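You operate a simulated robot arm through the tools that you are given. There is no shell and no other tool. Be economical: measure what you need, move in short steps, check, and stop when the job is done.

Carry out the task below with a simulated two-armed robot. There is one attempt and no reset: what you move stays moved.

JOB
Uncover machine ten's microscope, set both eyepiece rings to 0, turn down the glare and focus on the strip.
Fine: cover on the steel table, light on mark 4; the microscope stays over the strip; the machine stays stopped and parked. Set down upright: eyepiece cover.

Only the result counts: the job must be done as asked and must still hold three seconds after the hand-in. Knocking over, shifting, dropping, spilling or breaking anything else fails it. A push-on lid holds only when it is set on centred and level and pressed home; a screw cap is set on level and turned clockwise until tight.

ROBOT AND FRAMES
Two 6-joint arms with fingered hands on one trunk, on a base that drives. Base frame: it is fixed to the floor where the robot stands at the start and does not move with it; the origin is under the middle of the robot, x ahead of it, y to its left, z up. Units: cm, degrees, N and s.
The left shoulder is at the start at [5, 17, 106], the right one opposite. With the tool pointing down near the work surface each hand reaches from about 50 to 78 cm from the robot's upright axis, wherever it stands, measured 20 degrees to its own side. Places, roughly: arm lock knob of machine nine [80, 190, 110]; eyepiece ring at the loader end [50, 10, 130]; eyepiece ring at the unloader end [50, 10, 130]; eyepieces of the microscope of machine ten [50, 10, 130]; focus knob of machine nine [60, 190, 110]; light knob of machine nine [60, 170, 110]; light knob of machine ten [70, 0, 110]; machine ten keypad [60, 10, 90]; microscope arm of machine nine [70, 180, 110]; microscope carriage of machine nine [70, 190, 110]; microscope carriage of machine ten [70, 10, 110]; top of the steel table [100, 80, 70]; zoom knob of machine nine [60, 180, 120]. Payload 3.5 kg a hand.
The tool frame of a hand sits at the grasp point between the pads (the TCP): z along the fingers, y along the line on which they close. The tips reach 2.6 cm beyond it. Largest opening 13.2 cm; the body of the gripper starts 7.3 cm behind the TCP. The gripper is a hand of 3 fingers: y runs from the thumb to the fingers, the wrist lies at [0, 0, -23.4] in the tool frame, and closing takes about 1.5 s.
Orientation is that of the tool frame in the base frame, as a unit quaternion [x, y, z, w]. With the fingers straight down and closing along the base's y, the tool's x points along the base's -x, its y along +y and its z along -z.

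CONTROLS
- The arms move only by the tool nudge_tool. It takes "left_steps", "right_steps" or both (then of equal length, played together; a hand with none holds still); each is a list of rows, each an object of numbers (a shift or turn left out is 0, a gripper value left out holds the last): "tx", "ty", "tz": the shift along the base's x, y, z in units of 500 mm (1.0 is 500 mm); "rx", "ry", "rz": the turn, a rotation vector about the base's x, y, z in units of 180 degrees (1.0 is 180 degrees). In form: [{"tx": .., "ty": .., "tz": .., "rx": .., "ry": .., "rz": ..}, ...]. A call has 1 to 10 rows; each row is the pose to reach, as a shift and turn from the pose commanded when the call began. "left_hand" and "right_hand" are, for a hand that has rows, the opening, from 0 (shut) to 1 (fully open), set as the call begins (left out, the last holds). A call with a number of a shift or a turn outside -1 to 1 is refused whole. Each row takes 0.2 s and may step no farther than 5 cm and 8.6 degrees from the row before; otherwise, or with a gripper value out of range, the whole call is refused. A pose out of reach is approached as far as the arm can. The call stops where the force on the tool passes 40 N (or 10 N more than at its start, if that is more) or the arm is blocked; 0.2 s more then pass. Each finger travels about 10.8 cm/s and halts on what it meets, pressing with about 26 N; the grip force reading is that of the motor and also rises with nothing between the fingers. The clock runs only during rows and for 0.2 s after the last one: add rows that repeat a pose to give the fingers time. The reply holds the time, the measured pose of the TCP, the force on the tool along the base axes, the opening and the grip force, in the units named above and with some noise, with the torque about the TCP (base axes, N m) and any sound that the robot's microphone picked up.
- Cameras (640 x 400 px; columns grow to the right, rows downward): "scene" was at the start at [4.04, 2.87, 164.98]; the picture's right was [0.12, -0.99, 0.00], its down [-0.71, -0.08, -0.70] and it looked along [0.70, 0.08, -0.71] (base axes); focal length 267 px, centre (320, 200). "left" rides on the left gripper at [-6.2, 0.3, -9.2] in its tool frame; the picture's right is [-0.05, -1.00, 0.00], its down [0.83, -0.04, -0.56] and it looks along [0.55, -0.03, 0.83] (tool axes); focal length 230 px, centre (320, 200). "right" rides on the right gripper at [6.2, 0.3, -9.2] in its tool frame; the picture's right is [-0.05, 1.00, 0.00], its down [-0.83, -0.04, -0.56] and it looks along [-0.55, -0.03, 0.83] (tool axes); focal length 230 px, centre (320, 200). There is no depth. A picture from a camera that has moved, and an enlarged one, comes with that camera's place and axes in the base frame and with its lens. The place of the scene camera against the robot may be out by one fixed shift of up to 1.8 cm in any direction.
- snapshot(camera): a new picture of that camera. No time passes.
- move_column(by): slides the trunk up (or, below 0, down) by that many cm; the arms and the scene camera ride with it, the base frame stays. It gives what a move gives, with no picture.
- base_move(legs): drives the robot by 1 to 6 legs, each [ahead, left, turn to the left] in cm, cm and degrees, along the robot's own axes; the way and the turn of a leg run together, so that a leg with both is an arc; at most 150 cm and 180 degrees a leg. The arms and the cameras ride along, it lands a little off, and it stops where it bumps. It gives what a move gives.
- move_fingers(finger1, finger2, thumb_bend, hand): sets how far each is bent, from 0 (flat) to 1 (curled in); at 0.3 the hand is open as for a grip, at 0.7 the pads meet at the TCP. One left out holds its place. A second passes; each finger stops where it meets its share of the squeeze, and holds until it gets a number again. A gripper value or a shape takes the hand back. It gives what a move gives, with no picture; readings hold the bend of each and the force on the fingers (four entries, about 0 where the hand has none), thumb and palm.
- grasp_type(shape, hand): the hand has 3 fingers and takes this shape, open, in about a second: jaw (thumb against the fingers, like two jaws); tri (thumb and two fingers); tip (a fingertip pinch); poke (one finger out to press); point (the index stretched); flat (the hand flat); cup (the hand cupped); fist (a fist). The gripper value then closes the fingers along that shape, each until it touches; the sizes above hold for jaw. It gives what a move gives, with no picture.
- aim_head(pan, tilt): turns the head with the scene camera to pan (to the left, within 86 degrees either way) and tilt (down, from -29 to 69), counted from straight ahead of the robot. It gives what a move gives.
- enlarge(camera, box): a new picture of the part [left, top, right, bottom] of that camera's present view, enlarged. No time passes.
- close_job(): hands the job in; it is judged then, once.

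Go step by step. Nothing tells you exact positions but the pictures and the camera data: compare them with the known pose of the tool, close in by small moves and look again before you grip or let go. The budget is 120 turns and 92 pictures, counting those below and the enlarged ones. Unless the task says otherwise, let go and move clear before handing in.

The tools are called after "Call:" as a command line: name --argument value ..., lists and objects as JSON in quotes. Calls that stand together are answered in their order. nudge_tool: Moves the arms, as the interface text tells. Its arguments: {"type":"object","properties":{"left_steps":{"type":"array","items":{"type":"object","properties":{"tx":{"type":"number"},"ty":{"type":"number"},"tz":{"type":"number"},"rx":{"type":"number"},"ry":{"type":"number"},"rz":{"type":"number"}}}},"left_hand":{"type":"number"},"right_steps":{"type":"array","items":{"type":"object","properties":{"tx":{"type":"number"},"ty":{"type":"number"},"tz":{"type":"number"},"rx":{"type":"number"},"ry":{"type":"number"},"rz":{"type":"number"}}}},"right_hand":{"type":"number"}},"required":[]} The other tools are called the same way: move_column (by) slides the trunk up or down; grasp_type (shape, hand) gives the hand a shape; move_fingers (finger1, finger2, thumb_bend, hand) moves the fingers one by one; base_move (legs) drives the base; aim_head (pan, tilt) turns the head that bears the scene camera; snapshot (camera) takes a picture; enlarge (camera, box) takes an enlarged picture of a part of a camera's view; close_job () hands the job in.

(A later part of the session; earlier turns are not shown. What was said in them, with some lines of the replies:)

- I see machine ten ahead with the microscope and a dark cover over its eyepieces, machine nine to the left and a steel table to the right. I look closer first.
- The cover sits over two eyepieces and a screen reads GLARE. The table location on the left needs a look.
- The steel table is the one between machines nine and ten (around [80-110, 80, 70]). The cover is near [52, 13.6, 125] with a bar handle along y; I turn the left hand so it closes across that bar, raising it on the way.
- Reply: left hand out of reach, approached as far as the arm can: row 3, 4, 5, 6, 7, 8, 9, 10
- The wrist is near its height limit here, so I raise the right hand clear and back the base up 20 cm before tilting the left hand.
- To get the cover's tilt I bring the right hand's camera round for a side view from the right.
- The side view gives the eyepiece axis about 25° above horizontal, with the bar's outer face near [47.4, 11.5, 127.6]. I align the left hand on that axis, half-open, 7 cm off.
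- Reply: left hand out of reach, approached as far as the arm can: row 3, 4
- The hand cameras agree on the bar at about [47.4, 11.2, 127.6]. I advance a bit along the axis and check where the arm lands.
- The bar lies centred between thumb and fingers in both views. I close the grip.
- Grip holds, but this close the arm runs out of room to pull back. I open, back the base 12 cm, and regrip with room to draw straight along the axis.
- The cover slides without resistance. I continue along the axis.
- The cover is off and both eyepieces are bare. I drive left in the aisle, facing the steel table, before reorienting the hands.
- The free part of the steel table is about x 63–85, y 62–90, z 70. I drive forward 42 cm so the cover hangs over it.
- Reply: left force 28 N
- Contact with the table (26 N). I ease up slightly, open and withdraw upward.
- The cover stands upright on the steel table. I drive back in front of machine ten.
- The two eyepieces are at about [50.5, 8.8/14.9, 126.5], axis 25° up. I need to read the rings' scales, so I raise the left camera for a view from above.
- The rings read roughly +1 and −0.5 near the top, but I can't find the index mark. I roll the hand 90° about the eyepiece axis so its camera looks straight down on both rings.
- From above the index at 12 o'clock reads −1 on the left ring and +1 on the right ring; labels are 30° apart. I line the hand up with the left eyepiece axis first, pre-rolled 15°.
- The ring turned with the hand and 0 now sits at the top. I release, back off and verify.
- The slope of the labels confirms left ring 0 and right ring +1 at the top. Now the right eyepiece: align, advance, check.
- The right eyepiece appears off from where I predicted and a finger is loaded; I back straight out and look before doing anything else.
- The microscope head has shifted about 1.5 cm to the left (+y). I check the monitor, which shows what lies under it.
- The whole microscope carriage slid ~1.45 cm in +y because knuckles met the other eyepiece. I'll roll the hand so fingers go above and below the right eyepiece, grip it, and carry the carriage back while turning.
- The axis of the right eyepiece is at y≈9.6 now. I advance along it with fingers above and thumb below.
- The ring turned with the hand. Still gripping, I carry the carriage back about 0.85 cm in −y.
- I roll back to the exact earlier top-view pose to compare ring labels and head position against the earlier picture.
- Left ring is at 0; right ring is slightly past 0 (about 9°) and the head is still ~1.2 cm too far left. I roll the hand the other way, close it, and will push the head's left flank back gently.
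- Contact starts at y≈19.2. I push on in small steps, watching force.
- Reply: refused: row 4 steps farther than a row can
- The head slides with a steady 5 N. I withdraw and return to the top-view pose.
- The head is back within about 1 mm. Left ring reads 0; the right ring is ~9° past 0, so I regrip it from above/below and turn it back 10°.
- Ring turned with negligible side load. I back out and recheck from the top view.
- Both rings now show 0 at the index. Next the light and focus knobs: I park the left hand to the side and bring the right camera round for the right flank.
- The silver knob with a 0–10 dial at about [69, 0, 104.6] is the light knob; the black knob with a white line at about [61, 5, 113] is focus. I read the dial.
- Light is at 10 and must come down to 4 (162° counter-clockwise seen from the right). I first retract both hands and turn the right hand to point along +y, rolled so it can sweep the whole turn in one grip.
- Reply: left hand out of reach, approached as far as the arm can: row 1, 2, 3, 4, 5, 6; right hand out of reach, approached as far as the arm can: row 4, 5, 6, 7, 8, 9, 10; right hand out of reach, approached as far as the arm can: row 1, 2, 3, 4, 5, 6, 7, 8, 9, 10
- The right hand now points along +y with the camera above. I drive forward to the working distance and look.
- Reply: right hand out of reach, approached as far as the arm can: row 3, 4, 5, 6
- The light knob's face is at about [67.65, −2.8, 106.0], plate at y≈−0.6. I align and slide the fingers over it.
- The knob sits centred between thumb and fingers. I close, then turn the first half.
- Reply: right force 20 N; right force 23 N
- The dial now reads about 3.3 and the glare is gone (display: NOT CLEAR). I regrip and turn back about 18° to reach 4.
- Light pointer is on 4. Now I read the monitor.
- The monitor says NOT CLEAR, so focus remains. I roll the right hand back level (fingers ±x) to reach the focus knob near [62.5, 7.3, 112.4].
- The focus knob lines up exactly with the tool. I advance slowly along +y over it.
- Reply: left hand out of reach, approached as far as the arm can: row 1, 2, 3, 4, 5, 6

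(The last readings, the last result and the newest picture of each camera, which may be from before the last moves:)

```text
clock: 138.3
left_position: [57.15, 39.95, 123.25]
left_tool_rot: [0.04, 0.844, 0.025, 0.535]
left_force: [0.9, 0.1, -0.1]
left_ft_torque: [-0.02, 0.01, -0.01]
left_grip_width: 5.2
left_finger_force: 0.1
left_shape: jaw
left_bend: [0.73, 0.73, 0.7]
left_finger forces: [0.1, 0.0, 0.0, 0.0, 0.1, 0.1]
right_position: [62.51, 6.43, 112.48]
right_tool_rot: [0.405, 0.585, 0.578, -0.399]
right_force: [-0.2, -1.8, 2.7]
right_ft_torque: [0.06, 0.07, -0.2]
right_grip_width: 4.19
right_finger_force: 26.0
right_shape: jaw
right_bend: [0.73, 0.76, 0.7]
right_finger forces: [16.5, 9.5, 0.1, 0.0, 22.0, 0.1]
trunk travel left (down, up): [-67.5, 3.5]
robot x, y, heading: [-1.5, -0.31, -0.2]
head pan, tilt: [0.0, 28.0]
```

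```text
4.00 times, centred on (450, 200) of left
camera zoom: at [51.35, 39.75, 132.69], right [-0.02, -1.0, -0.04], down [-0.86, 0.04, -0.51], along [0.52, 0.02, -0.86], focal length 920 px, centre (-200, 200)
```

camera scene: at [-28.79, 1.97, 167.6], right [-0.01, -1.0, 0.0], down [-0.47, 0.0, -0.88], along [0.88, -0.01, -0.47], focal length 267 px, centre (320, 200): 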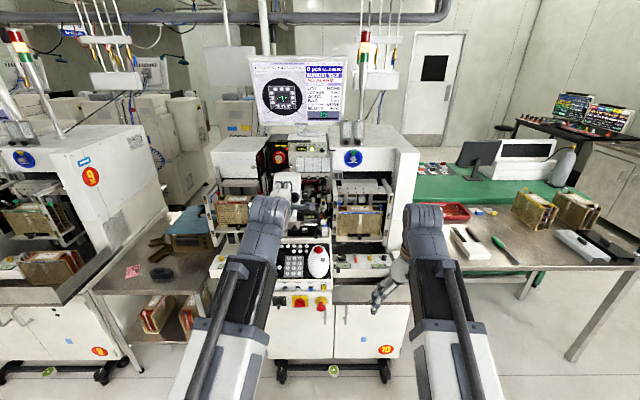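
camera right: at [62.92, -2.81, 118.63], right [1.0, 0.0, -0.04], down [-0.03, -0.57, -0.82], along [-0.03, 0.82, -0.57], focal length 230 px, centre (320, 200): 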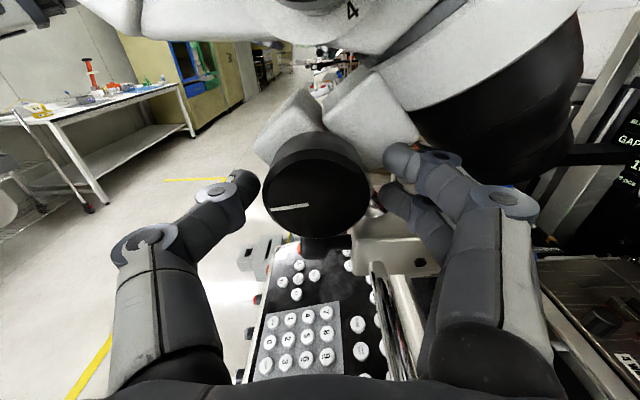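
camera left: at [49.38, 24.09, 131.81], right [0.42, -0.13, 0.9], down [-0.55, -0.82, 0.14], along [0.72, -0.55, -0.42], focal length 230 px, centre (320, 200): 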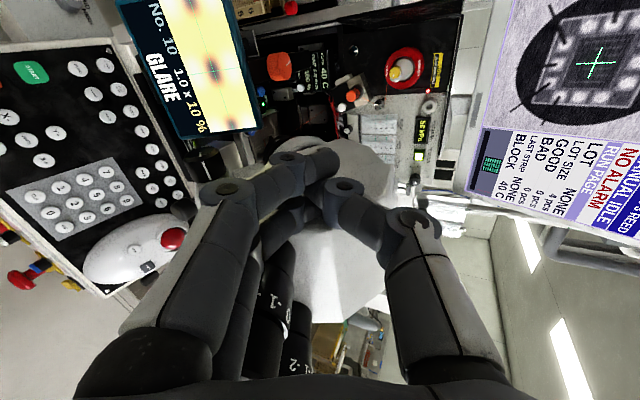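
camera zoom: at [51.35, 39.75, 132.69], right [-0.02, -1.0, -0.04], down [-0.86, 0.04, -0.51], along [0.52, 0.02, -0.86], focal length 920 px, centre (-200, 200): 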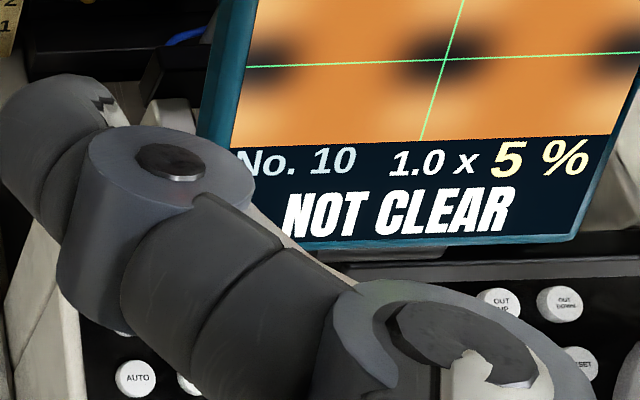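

Turning that way lowered the figure (10→5 %), so focus lies the other way. I turn clockwise, regrip, and turn again, staying clear of the plate below.

Call:
nudge_tool --right_steps '[{"ry": 0.033}, {"ry": 0.067}, {"ry": 0.1}, {"ry": 0.133}, {"ry": 0.166}, {"ry": 0.166}]'

Call:
nudge_tool --right_steps '[{}, {}, {}, {}]' --right_hand 0.5

Call:
nudge_tool --right_steps '[{"ry": -0.044}, {"ry": -0.088}, {"ry": -0.133}, {"ry": -0.177}, {"ry": -0.222}, {"ry": -0.222}]'

Call:
nudge_tool --right_steps '[{}, {}, {}, {}, {}]' --right_hand 0.1

Call:
nudge_tool --right_steps '[{"ry": 0.033}, {"ry": 0.067}, {"ry": 0.1}, {"ry": 0.133}, {"ry": 0.166}, {"ry": 0.166}]'

Call:
enlarge --camera "left" --box '[370, 125, 530, 225]'

```text
clock: 139.7
left_position: [57.03, 40.03, 123.33]
left_tool_rot: [0.04, 0.844, 0.025, 0.535]
left_force: [0.3, -0.9, -0.8]
left_ft_torque: [0.01, 0.02, -0.01]
left_grip_width: 5.22
left_finger_force: 0.1
left_shape: jaw
left_bend: [0.73, 0.73, 0.7]
left_finger forces: [0.0, 0.1, 0.0, 0.0, 0.0, 0.0]
right_position: [62.57, 6.34, 112.48]
right_tool_rot: [0.541, 0.462, 0.453, -0.537]
right_force: [1.2, -5.0, 6.0]
right_ft_torque: [-0.14, -0.33, -0.7]
right_grip_width: 4.54
right_finger_force: 26.5
right_shape: jaw
right_bend: [0.73, 0.75, 0.7]
right_finger forces: [13.3, 21.9, 0.1, 0.1, 25.1, 0.0]
trunk travel left (down, up): [-67.5, 3.5]
robot x, y, heading: [-1.48, -0.18, -0.3]
head pan, tilt: [0.0, 28.0]
```

```text
clock: 140.7
left_position: [57.24, 40.1, 123.34]
left_tool_rot: [0.039, 0.844, 0.025, 0.535]
left_force: [0.8, 1.0, -0.5]
left_ft_torque: [0.01, 0.03, 0.02]
left_grip_width: 5.26
left_finger_force: 0.0
left_shape: jaw
left_bend: [0.73, 0.73, 0.7]
left_finger forces: [0.0, 0.1, 0.0, 0.0, 0.0, 0.1]
right_position: [62.49, 6.35, 112.41]
right_tool_rot: [0.54, 0.463, 0.453, -0.537]
right_force: [-1.0, 0.2, -1.3]
right_ft_torque: [0.02, 0.03, -0.02]
right_grip_width: 6.53
right_finger_force: 0.0
right_shape: jaw
right_bend: [0.73, 0.73, 0.7]
right_finger forces: [0.0, 0.5, 0.1, 0.0, 0.0, 0.0]
trunk travel left (down, up): [-67.5, 3.5]
robot x, y, heading: [-1.32, -0.28, -0.3]
head pan, tilt: [0.0, 28.0]
```

```text
clock: 142.1
left_position: [57.2, 40.01, 123.13]
left_tool_rot: [0.039, 0.844, 0.025, 0.535]
left_force: [0.1, 0.0, 0.2]
left_ft_torque: [0.0, 0.01, -0.01]
left_grip_width: 5.24
left_finger_force: 0.0
left_shape: jaw
left_bend: [0.73, 0.73, 0.7]
left_finger forces: [0.0, 0.0, 0.0, 0.0, 0.1, 0.1]
right_position: [62.45, 6.44, 112.49]
right_tool_rot: [0.353, 0.618, 0.611, -0.347]
right_force: [0.5, 1.0, 0.5]
right_ft_torque: [0.01, 0.01, -0.01]
right_grip_width: 6.57
right_finger_force: 0.0
right_shape: jaw
right_bend: [0.73, 0.73, 0.7]
right_finger forces: [0.1, 0.0, 0.1, 0.0, 0.0, 0.0]
trunk travel left (down, up): [-67.5, 3.5]
robot x, y, heading: [-1.41, -0.38, -0.4]
head pan, tilt: [0.0, 28.0]
```

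```text
clock: 143.3
left_position: [57.15, 40.03, 123.24]
left_tool_rot: [0.039, 0.844, 0.025, 0.535]
left_force: [-0.5, 0.5, -0.7]
left_ft_torque: [0.0, -0.02, -0.01]
left_grip_width: 5.22
left_finger_force: 0.0
left_shape: jaw
left_bend: [0.73, 0.73, 0.7]
left_finger forces: [0.0, 0.0, 0.0, 0.1, 0.0, 0.0]
right_position: [62.55, 6.36, 112.45]
right_tool_rot: [0.353, 0.618, 0.611, -0.347]
right_force: [1.2, 2.0, -0.4]
right_ft_torque: [0.02, -0.01, -0.02]
right_grip_width: 4.07
right_finger_force: 26.4
right_shape: jaw
right_bend: [0.74, 0.73, 0.7]
right_finger forces: [12.0, 12.1, 0.1, 0.0, 23.5, 0.1]
trunk travel left (down, up): [-67.5, 3.5]
robot x, y, heading: [-1.75, -0.25, 0.0]
head pan, tilt: [0.0, 28.0]
```

```text
clock: 144.7
left_position: [57.04, 40.01, 123.36]
left_tool_rot: [0.039, 0.843, 0.026, 0.536]
left_force: [0.1, -0.3, 0.0]
left_ft_torque: [0.01, -0.01, -0.01]
left_grip_width: 5.24
left_finger_force: 0.1
left_shape: jaw
left_bend: [0.73, 0.73, 0.7]
left_finger forces: [0.0, 0.0, 0.1, 0.0, 0.0, 0.0]
right_position: [62.39, 6.26, 112.8]
right_tool_rot: [0.497, 0.506, 0.501, -0.495]
right_force: [3.0, -1.7, 25.2]
right_ft_torque: [0.63, -1.36, -0.52]
right_grip_width: 4.26
right_finger_force: 25.4
right_shape: jaw
right_bend: [0.74, 0.72, 0.7]
right_finger forces: [10.5, 37.3, 0.0, 0.1, 24.8, 0.0]
trunk travel left (down, up): [-67.5, 3.5]
robot x, y, heading: [-2.04, 0.16, -0.4]
head pan, tilt: [0.0, 28.0]
```

```text
4.00 times, centred on (450, 175) of left
camera zoom: at [51.21, 39.74, 132.78], right [-0.02, -1.0, -0.04], down [-0.86, 0.04, -0.52], along [0.52, 0.02, -0.86], focal length 920 px, centre (-200, 300)
```

zoom: 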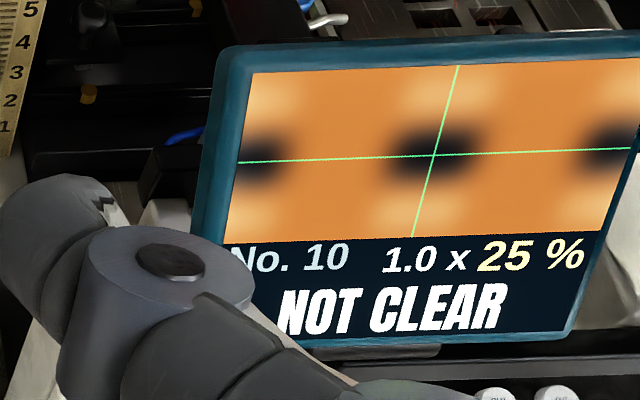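

25 % now—right direction. A finger met something near the end of the stroke, so I pull the hand 0.9 cm outward and use strokes from a lower start.

Call:
nudge_tool --right_steps '[{}, {}, {}, {}]' --right_hand 0.5

Call:
nudge_tool --right_steps '[{"ry": -0.044, "ty": -0.018}, {"ry": -0.088, "ty": -0.018}, {"ry": -0.133, "ty": -0.018}, {"ry": -0.177, "ty": -0.018}, {"ry": -0.222, "ty": -0.018}, {"ry": -0.222, "ty": -0.018}]'

Call:
nudge_tool --right_steps '[{}, {}, {}, {}, {}]' --right_hand 0.1

Call:
nudge_tool --right_steps '[{"ry": 0.033}, {"ry": 0.067}, {"ry": 0.1}, {"ry": 0.133}, {"ry": 0.166}, {"ry": 0.166}]'

```text
clock: 145.7
left_position: [57.15, 40.13, 123.33]
left_tool_rot: [0.04, 0.843, 0.025, 0.535]
left_force: [0.7, 0.7, 1.2]
left_ft_torque: [0.0, 0.01, 0.03]
left_grip_width: 5.26
left_finger_force: 0.1
left_shape: jaw
left_bend: [0.73, 0.73, 0.7]
left_finger forces: [0.0, 0.0, 0.1, 0.0, 0.1, 0.0]
right_position: [62.58, 6.43, 112.45]
right_tool_rot: [0.499, 0.508, 0.499, -0.494]
right_force: [0.2, 0.7, 0.0]
right_ft_torque: [-0.04, -0.01, 0.01]
right_grip_width: 6.55
right_finger_force: 0.0
right_shape: jaw
right_bend: [0.73, 0.73, 0.7]
right_finger forces: [0.1, 0.1, 0.1, 0.0, 0.0, 0.0]
trunk travel left (down, up): [-67.5, 3.5]
robot x, y, heading: [-1.58, -0.18, -0.3]
head pan, tilt: [0.0, 28.0]
```

```text
clock: 147.1
left_position: [57.18, 40.07, 123.28]
left_tool_rot: [0.04, 0.844, 0.025, 0.535]
left_force: [-0.7, 0.2, 0.0]
left_ft_torque: [0.0, 0.04, 0.0]
left_grip_width: 5.23
left_finger_force: 0.1
left_shape: jaw
left_bend: [0.73, 0.73, 0.7]
left_finger forces: [0.0, 0.1, 0.0, 0.1, 0.0, 0.0]
right_position: [62.52, 5.48, 112.58]
right_tool_rot: [0.297, 0.646, 0.64, -0.29]
right_force: [-0.4, 0.7, -0.1]
right_ft_torque: [0.0, -0.01, -0.01]
right_grip_width: 6.58
right_finger_force: 0.0
right_shape: jaw
right_bend: [0.73, 0.73, 0.7]
right_finger forces: [0.0, 0.1, 0.0, 0.0, 0.1, 0.0]
trunk travel left (down, up): [-67.5, 3.5]
robot x, y, heading: [-1.66, -0.49, -0.5]
head pan, tilt: [0.0, 28.0]
```

```text
clock: 148.3
left_position: [57.19, 40.04, 123.33]
left_tool_rot: [0.039, 0.844, 0.025, 0.535]
left_force: [-0.2, 0.7, -0.3]
left_ft_torque: [0.0, 0.0, -0.04]
left_grip_width: 5.24
left_finger_force: 0.1
left_shape: jaw
left_bend: [0.73, 0.73, 0.7]
left_finger forces: [0.1, 0.0, 0.0, 0.0, 0.0, 0.0]
right_position: [62.57, 5.47, 112.37]
right_tool_rot: [0.297, 0.647, 0.639, -0.291]
right_force: [-0.1, 1.0, 0.1]
right_ft_torque: [0.0, 0.0, 0.0]
right_grip_width: 4.04
right_finger_force: 26.0
right_shape: jaw
right_bend: [0.74, 0.73, 0.7]
right_finger forces: [11.7, 12.2, 0.0, 0.0, 23.7, 0.1]
trunk travel left (down, up): [-67.5, 3.5]
robot x, y, heading: [-1.45, -0.06, -0.3]
head pan, tilt: [0.0, 28.0]
```

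```text
clock: 149.7
left_position: [57.21, 39.96, 123.32]
left_tool_rot: [0.039, 0.844, 0.025, 0.534]
left_force: [-0.1, 0.2, -0.4]
left_ft_torque: [-0.01, 0.0, 0.02]
left_grip_width: 5.23
left_finger_force: 0.1
left_shape: jaw
left_bend: [0.73, 0.73, 0.7]
left_finger forces: [0.1, 0.0, 0.1, 0.0, 0.1, 0.0]
right_position: [62.49, 5.48, 112.47]
right_tool_rot: [0.454, 0.549, 0.54, -0.448]
right_force: [-5.9, 0.7, -3.7]
right_ft_torque: [-0.05, -0.07, 0.1]
right_grip_width: 4.04
right_finger_force: 26.5
right_shape: jaw
right_bend: [0.74, 0.73, 0.7]
right_finger forces: [11.2, 11.7, 0.1, 0.1, 28.8, 0.0]
trunk travel left (down, up): [-67.5, 3.5]
robot x, y, heading: [-1.55, 0.18, -0.4]
head pan, tilt: [0.0, 28.0]
```

Clean 30° stroke with no snag. I repeat one more and read the monitor.

Call:
nudge_tool --right_steps '[{}, {}, {}, {}]' --right_hand 0.5

Call:
nudge_tool --right_steps '[{"ry": -0.033}, {"ry": -0.067}, {"ry": -0.1}, {"ry": -0.133}, {"ry": -0.166}, {"ry": -0.166}]'

Call:
nudge_tool --right_steps '[{}, {}, {}, {}, {}]' --right_hand 0.1

Call:
nudge_tool --right_steps '[{"ry": 0.033}, {"ry": 0.067}, {"ry": 0.1}, {"ry": 0.133}, {"ry": 0.166}, {"ry": 0.166}]'

Call:
enlarge --camera "left" --box '[370, 125, 530, 225]'

```text
clock: 150.7
left_position: [57.13, 40.01, 123.22]
left_tool_rot: [0.039, 0.844, 0.025, 0.535]
left_force: [0.4, -0.4, -0.1]
left_ft_torque: [-0.01, 0.0, 0.02]
left_grip_width: 5.23
left_finger_force: 0.1
left_shape: jaw
left_bend: [0.73, 0.73, 0.7]
left_finger forces: [0.0, 0.0, 0.0, 0.0, 0.1, 0.0]
right_position: [62.68, 5.42, 112.54]
right_tool_rot: [0.453, 0.549, 0.541, -0.448]
right_force: [-0.6, 0.6, 0.3]
right_ft_torque: [-0.01, 0.01, -0.01]
right_grip_width: 6.54
right_finger_force: 0.0
right_shape: jaw
right_bend: [0.73, 0.73, 0.7]
right_finger forces: [0.0, 0.1, 0.0, 0.0, 0.0, 0.1]
trunk travel left (down, up): [-67.5, 3.5]
robot x, y, heading: [-1.72, 0.18, -0.7]
head pan, tilt: [0.0, 28.0]
```

```text
clock: 152.1
left_position: [57.15, 39.96, 123.3]
left_tool_rot: [0.04, 0.844, 0.025, 0.535]
left_force: [0.4, 0.4, 1.5]
left_ft_torque: [0.03, 0.0, -0.01]
left_grip_width: 5.23
left_finger_force: 0.0
left_shape: jaw
left_bend: [0.73, 0.73, 0.7]
left_finger forces: [0.0, 0.0, 0.1, 0.0, 0.1, 0.0]
right_position: [62.55, 5.58, 112.3]
right_tool_rot: [0.299, 0.646, 0.64, -0.291]
right_force: [0.2, -0.3, -0.4]
right_ft_torque: [0.0, -0.06, 0.01]
right_grip_width: 6.54
right_finger_force: 0.0
right_shape: jaw
right_bend: [0.73, 0.73, 0.7]
right_finger forces: [0.0, 0.1, 0.1, 0.0, 0.0, 0.1]
trunk travel left (down, up): [-67.5, 3.5]
robot x, y, heading: [-1.55, -0.33, -0.0]
head pan, tilt: [0.0, 28.0]
```

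```text
clock: 153.3
left_position: [57.25, 40.04, 123.24]
left_tool_rot: [0.04, 0.844, 0.024, 0.534]
left_force: [-0.7, -0.7, -0.2]
left_ft_torque: [0.02, 0.04, 0.04]
left_grip_width: 5.26
left_finger_force: 0.0
left_shape: jaw
left_bend: [0.73, 0.73, 0.7]
left_finger forces: [0.0, 0.0, 0.0, 0.0, 0.1, 0.1]
right_position: [62.64, 5.44, 112.5]
right_tool_rot: [0.299, 0.646, 0.639, -0.292]
right_force: [0.4, 0.4, -1.1]
right_ft_torque: [-0.02, 0.01, -0.01]
right_grip_width: 4.05
right_finger_force: 26.0
right_shape: jaw
right_bend: [0.74, 0.73, 0.7]
right_finger forces: [12.0, 11.9, 0.1, 0.1, 23.3, 0.0]
trunk travel left (down, up): [-67.5, 3.5]
robot x, y, heading: [-1.47, -0.0, -0.4]
head pan, tilt: [0.0, 28.0]
```

```text
clock: 154.7
left_position: [57.18, 39.94, 123.26]
left_tool_rot: [0.039, 0.844, 0.026, 0.535]
left_force: [0.2, -0.5, -0.3]
left_ft_torque: [-0.05, 0.03, 0.0]
left_grip_width: 5.27
left_finger_force: 0.2
left_shape: jaw
left_bend: [0.73, 0.73, 0.7]
left_finger forces: [0.2, 0.1, 0.0, 0.0, 0.1, 0.0]
right_position: [62.44, 5.39, 112.45]
right_tool_rot: [0.453, 0.549, 0.539, -0.45]
right_force: [-4.5, 0.3, -4.8]
right_ft_torque: [-0.07, -0.04, 0.09]
right_grip_width: 4.1
right_finger_force: 26.1
right_shape: jaw
right_bend: [0.74, 0.73, 0.7]
right_finger forces: [11.5, 11.7, 0.0, 0.0, 28.4, 0.0]
trunk travel left (down, up): [-67.5, 3.5]
robot x, y, heading: [-1.62, -0.14, -0.3]
head pan, tilt: [0.0, 28.0]
```

```text
4.00 times, centred on (450, 175) of left
camera zoom: at [51.34, 39.79, 132.67], right [-0.02, -1.0, -0.04], down [-0.86, 0.03, -0.51], along [0.52, 0.02, -0.86], focal length 920 px, centre (-200, 300)
```

zoom: 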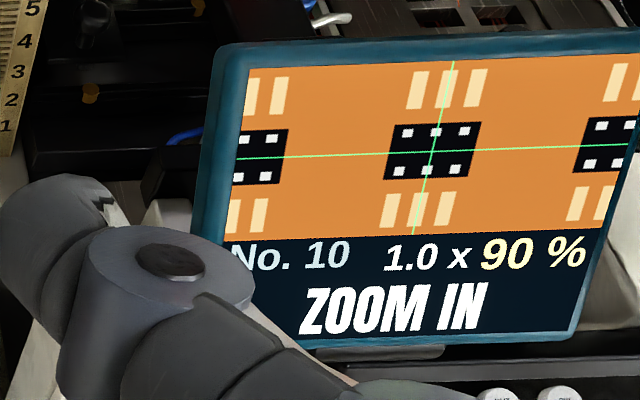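

The image is sharp at 90 % and the "not clear" warning is gone (the ZOOM IN hint isn't part of the job). I turn a little more toward the peak.

Call:
nudge_tool --right_steps '[{"ry": 0.028}, {"ry": 0.056}, {"ry": 0.056}]'

Call:
enlarge --camera "left" --box '[370, 125, 530, 225]'

```text
clock: 155.5
left_position: [57.2, 39.95, 123.31]
left_tool_rot: [0.04, 0.844, 0.025, 0.534]
left_force: [0.1, 0.6, -0.1]
left_ft_torque: [0.0, 0.01, -0.01]
left_grip_width: 5.22
left_finger_force: 0.1
left_shape: jaw
left_bend: [0.73, 0.73, 0.7]
left_finger forces: [0.0, 0.0, 0.1, 0.0, 0.0, 0.1]
right_position: [62.5, 5.51, 112.46]
right_tool_rot: [0.499, 0.507, 0.498, -0.496]
right_force: [-6.9, -0.3, -6.3]
right_ft_torque: [-0.09, -0.03, 0.15]
right_grip_width: 4.05
right_finger_force: 26.3
right_shape: jaw
right_bend: [0.74, 0.73, 0.7]
right_finger forces: [10.9, 11.7, 0.0, 0.0, 29.7, 0.0]
trunk travel left (down, up): [-67.5, 3.5]
robot x, y, heading: [-1.87, -0.08, -0.2]
head pan, tilt: [0.0, 28.0]
```

```text
4.00 times, centred on (450, 175) of left
camera zoom: at [51.33, 39.79, 132.68], right [-0.02, -1.0, -0.04], down [-0.86, 0.03, -0.52], along [0.52, 0.02, -0.86], focal length 920 px, centre (-200, 300)
```

zoom: 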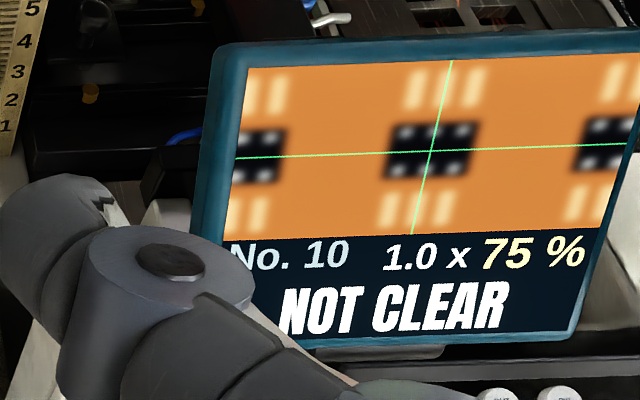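

Overshot the peak (75 %); the numbers put best focus about 17° back. I turn back 17°.

Call:
nudge_tool --right_steps '[{"ry": -0.032}, {"ry": -0.064}, {"ry": -0.095}, {"ry": -0.095}]'

Call:
nudge_tool --right_steps '[{}, {}, {}, {}]' --right_hand 0.5

Call:
enlarge --camera "left" --box '[370, 125, 530, 225]'

```text
clock: 156.5
left_position: [57.21, 39.92, 123.15]
left_tool_rot: [0.04, 0.844, 0.025, 0.535]
left_force: [-1.2, 0.3, 0.1]
left_ft_torque: [-0.02, 0.0, -0.02]
left_grip_width: 5.23
left_finger_force: 0.2
left_shape: jaw
left_bend: [0.73, 0.73, 0.7]
left_finger forces: [0.0, 0.0, 0.0, 0.0, 0.0, 0.0]
right_position: [62.6, 5.55, 112.55]
right_tool_rot: [0.419, 0.576, 0.568, -0.413]
right_force: [-3.6, 0.7, -6.4]
right_ft_torque: [-0.12, 0.01, 0.07]
right_grip_width: 4.06
right_finger_force: 25.9
right_shape: jaw
right_bend: [0.74, 0.73, 0.7]
right_finger forces: [11.8, 12.4, 0.0, 0.0, 28.0, 0.0]
trunk travel left (down, up): [-67.5, 3.5]
robot x, y, heading: [-1.49, -0.01, -0.6]
head pan, tilt: [0.0, 28.0]
```

```text
clock: 157.5
left_position: [57.16, 40.09, 123.34]
left_tool_rot: [0.041, 0.844, 0.024, 0.534]
left_force: [-0.4, 0.3, -0.7]
left_ft_torque: [-0.04, 0.0, -0.02]
left_grip_width: 5.21
left_finger_force: 0.1
left_shape: jaw
left_bend: [0.73, 0.73, 0.7]
left_finger forces: [0.0, 0.0, 0.1, 0.0, 0.1, 0.0]
right_position: [62.6, 5.47, 112.45]
right_tool_rot: [0.418, 0.576, 0.567, -0.414]
right_force: [0.7, -0.1, -0.2]
right_ft_torque: [0.01, -0.04, 0.0]
right_grip_width: 6.53
right_finger_force: 0.1
right_shape: jaw
right_bend: [0.73, 0.73, 0.7]
right_finger forces: [0.0, 0.0, 0.0, 0.0, 0.0, 0.0]
trunk travel left (down, up): [-67.5, 3.5]
robot x, y, heading: [-1.39, -0.03, -0.5]
head pan, tilt: [0.0, 28.0]
```

```text
4.00 times, centred on (450, 175) of left
camera zoom: at [51.38, 39.79, 132.67], right [-0.02, -1.0, -0.04], down [-0.86, 0.03, -0.51], along [0.52, 0.02, -0.86], focal length 920 px, centre (-200, 300)
```

zoom: 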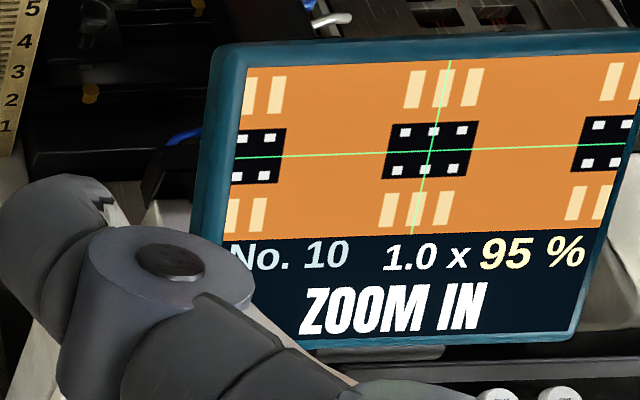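

Focus is at 95 % and crisp. I withdraw the right hand straight out and verify with the same scene close-up as before.

Call:
nudge_tool --right_steps '[{"ty": -0.08}, {"ty": -0.16}, {"ty": -0.24}, {"ty": -0.32}, {"ty": -0.4}, {"ty": -0.44}]'

Call:
enlarge --camera "scene" --box '[275, 240, 355, 290]'

Call:
enlarge --camera "right" --box '[290, 90, 450, 230]'

```text
clock: 158.9
left_position: [57.18, 39.95, 123.24]
left_tool_rot: [0.04, 0.843, 0.025, 0.535]
left_force: [0.3, 0.4, 0.2]
left_ft_torque: [-0.01, -0.02, 0.0]
left_grip_width: 5.21
left_finger_force: 0.0
left_shape: jaw
left_bend: [0.73, 0.73, 0.7]
left_finger forces: [0.0, 0.0, 0.0, 0.0, 0.0, 0.0]
right_position: [62.58, -16.46, 112.53]
right_tool_rot: [0.419, 0.575, 0.568, -0.413]
right_force: [-0.2, 0.2, -0.1]
right_ft_torque: [-0.01, 0.03, 0.0]
right_grip_width: 6.53
right_finger_force: 0.1
right_shape: jaw
right_bend: [0.73, 0.73, 0.7]
right_finger forces: [0.0, 0.0, 0.0, 0.0, 0.1, 0.0]
trunk travel left (down, up): [-67.5, 3.5]
robot x, y, heading: [-1.72, -0.35, -0.7]
head pan, tilt: [0.0, 28.0]
```

```text
8.00 times, centred on (315, 265) of scene
camera zoom: at [3.47, 1.73, 167.6], right [-0.01, -1.0, 0.0], down [-0.47, 0.0, -0.88], along [0.88, -0.01, -0.47], focal length 2136 px, centre (360, -320)
```

zoom: 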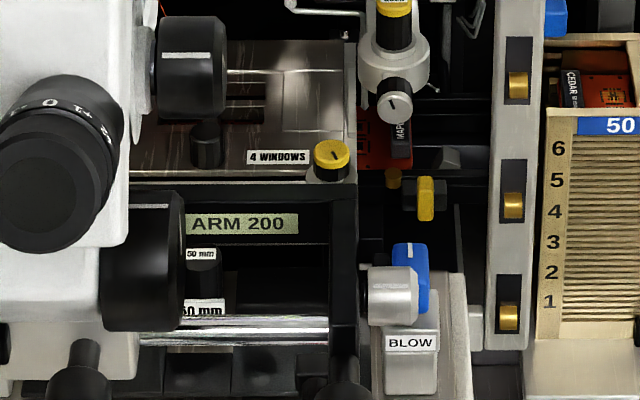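

```text
2.86 times, centred on (370, 160) of right
camera zoom: at [60.94, -25.72, 118.46], right [0.97, 0.0, 0.26], down [0.21, -0.57, -0.8], along [0.14, 0.82, -0.55], focal length 657 px, centre (177, 314)
```

zoom: 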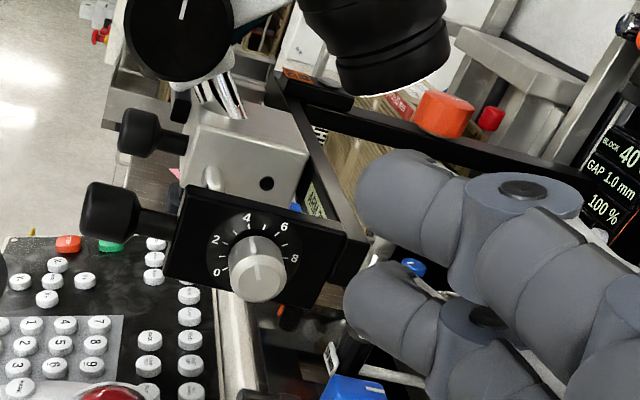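

The strip is sharp on the monitor at 95 %, the light is on 4, both rings are at 0, and the head is within about 2 mm of where it started. The cover stands on the steel table and both hands are clear, so I hand in.

Call:
close_job

```text
The job is handed in.
```

I handed the job in with machine ten's microscope uncovered, both eyepiece rings at 0, the light on mark 4 and the strip in focus at 95 %. The cover stands upright on the steel table.

- **Microscope moved:** my hand pushed the microscope head about 1.3 cm sideways while I was setting the right ring. I pushed it back, and it ended within about 2 mm of where it started, with the crosshair still centred on the strip pattern.
- **Ring index:** I saw no separate index mark, so I took 12 o'clock as the reference for both rings. They started at −1 and +1 there.
- **Zoom hint:** the monitor now shows "ZOOM IN". I left the zoom at 1.0x because the job didn't ask for it.
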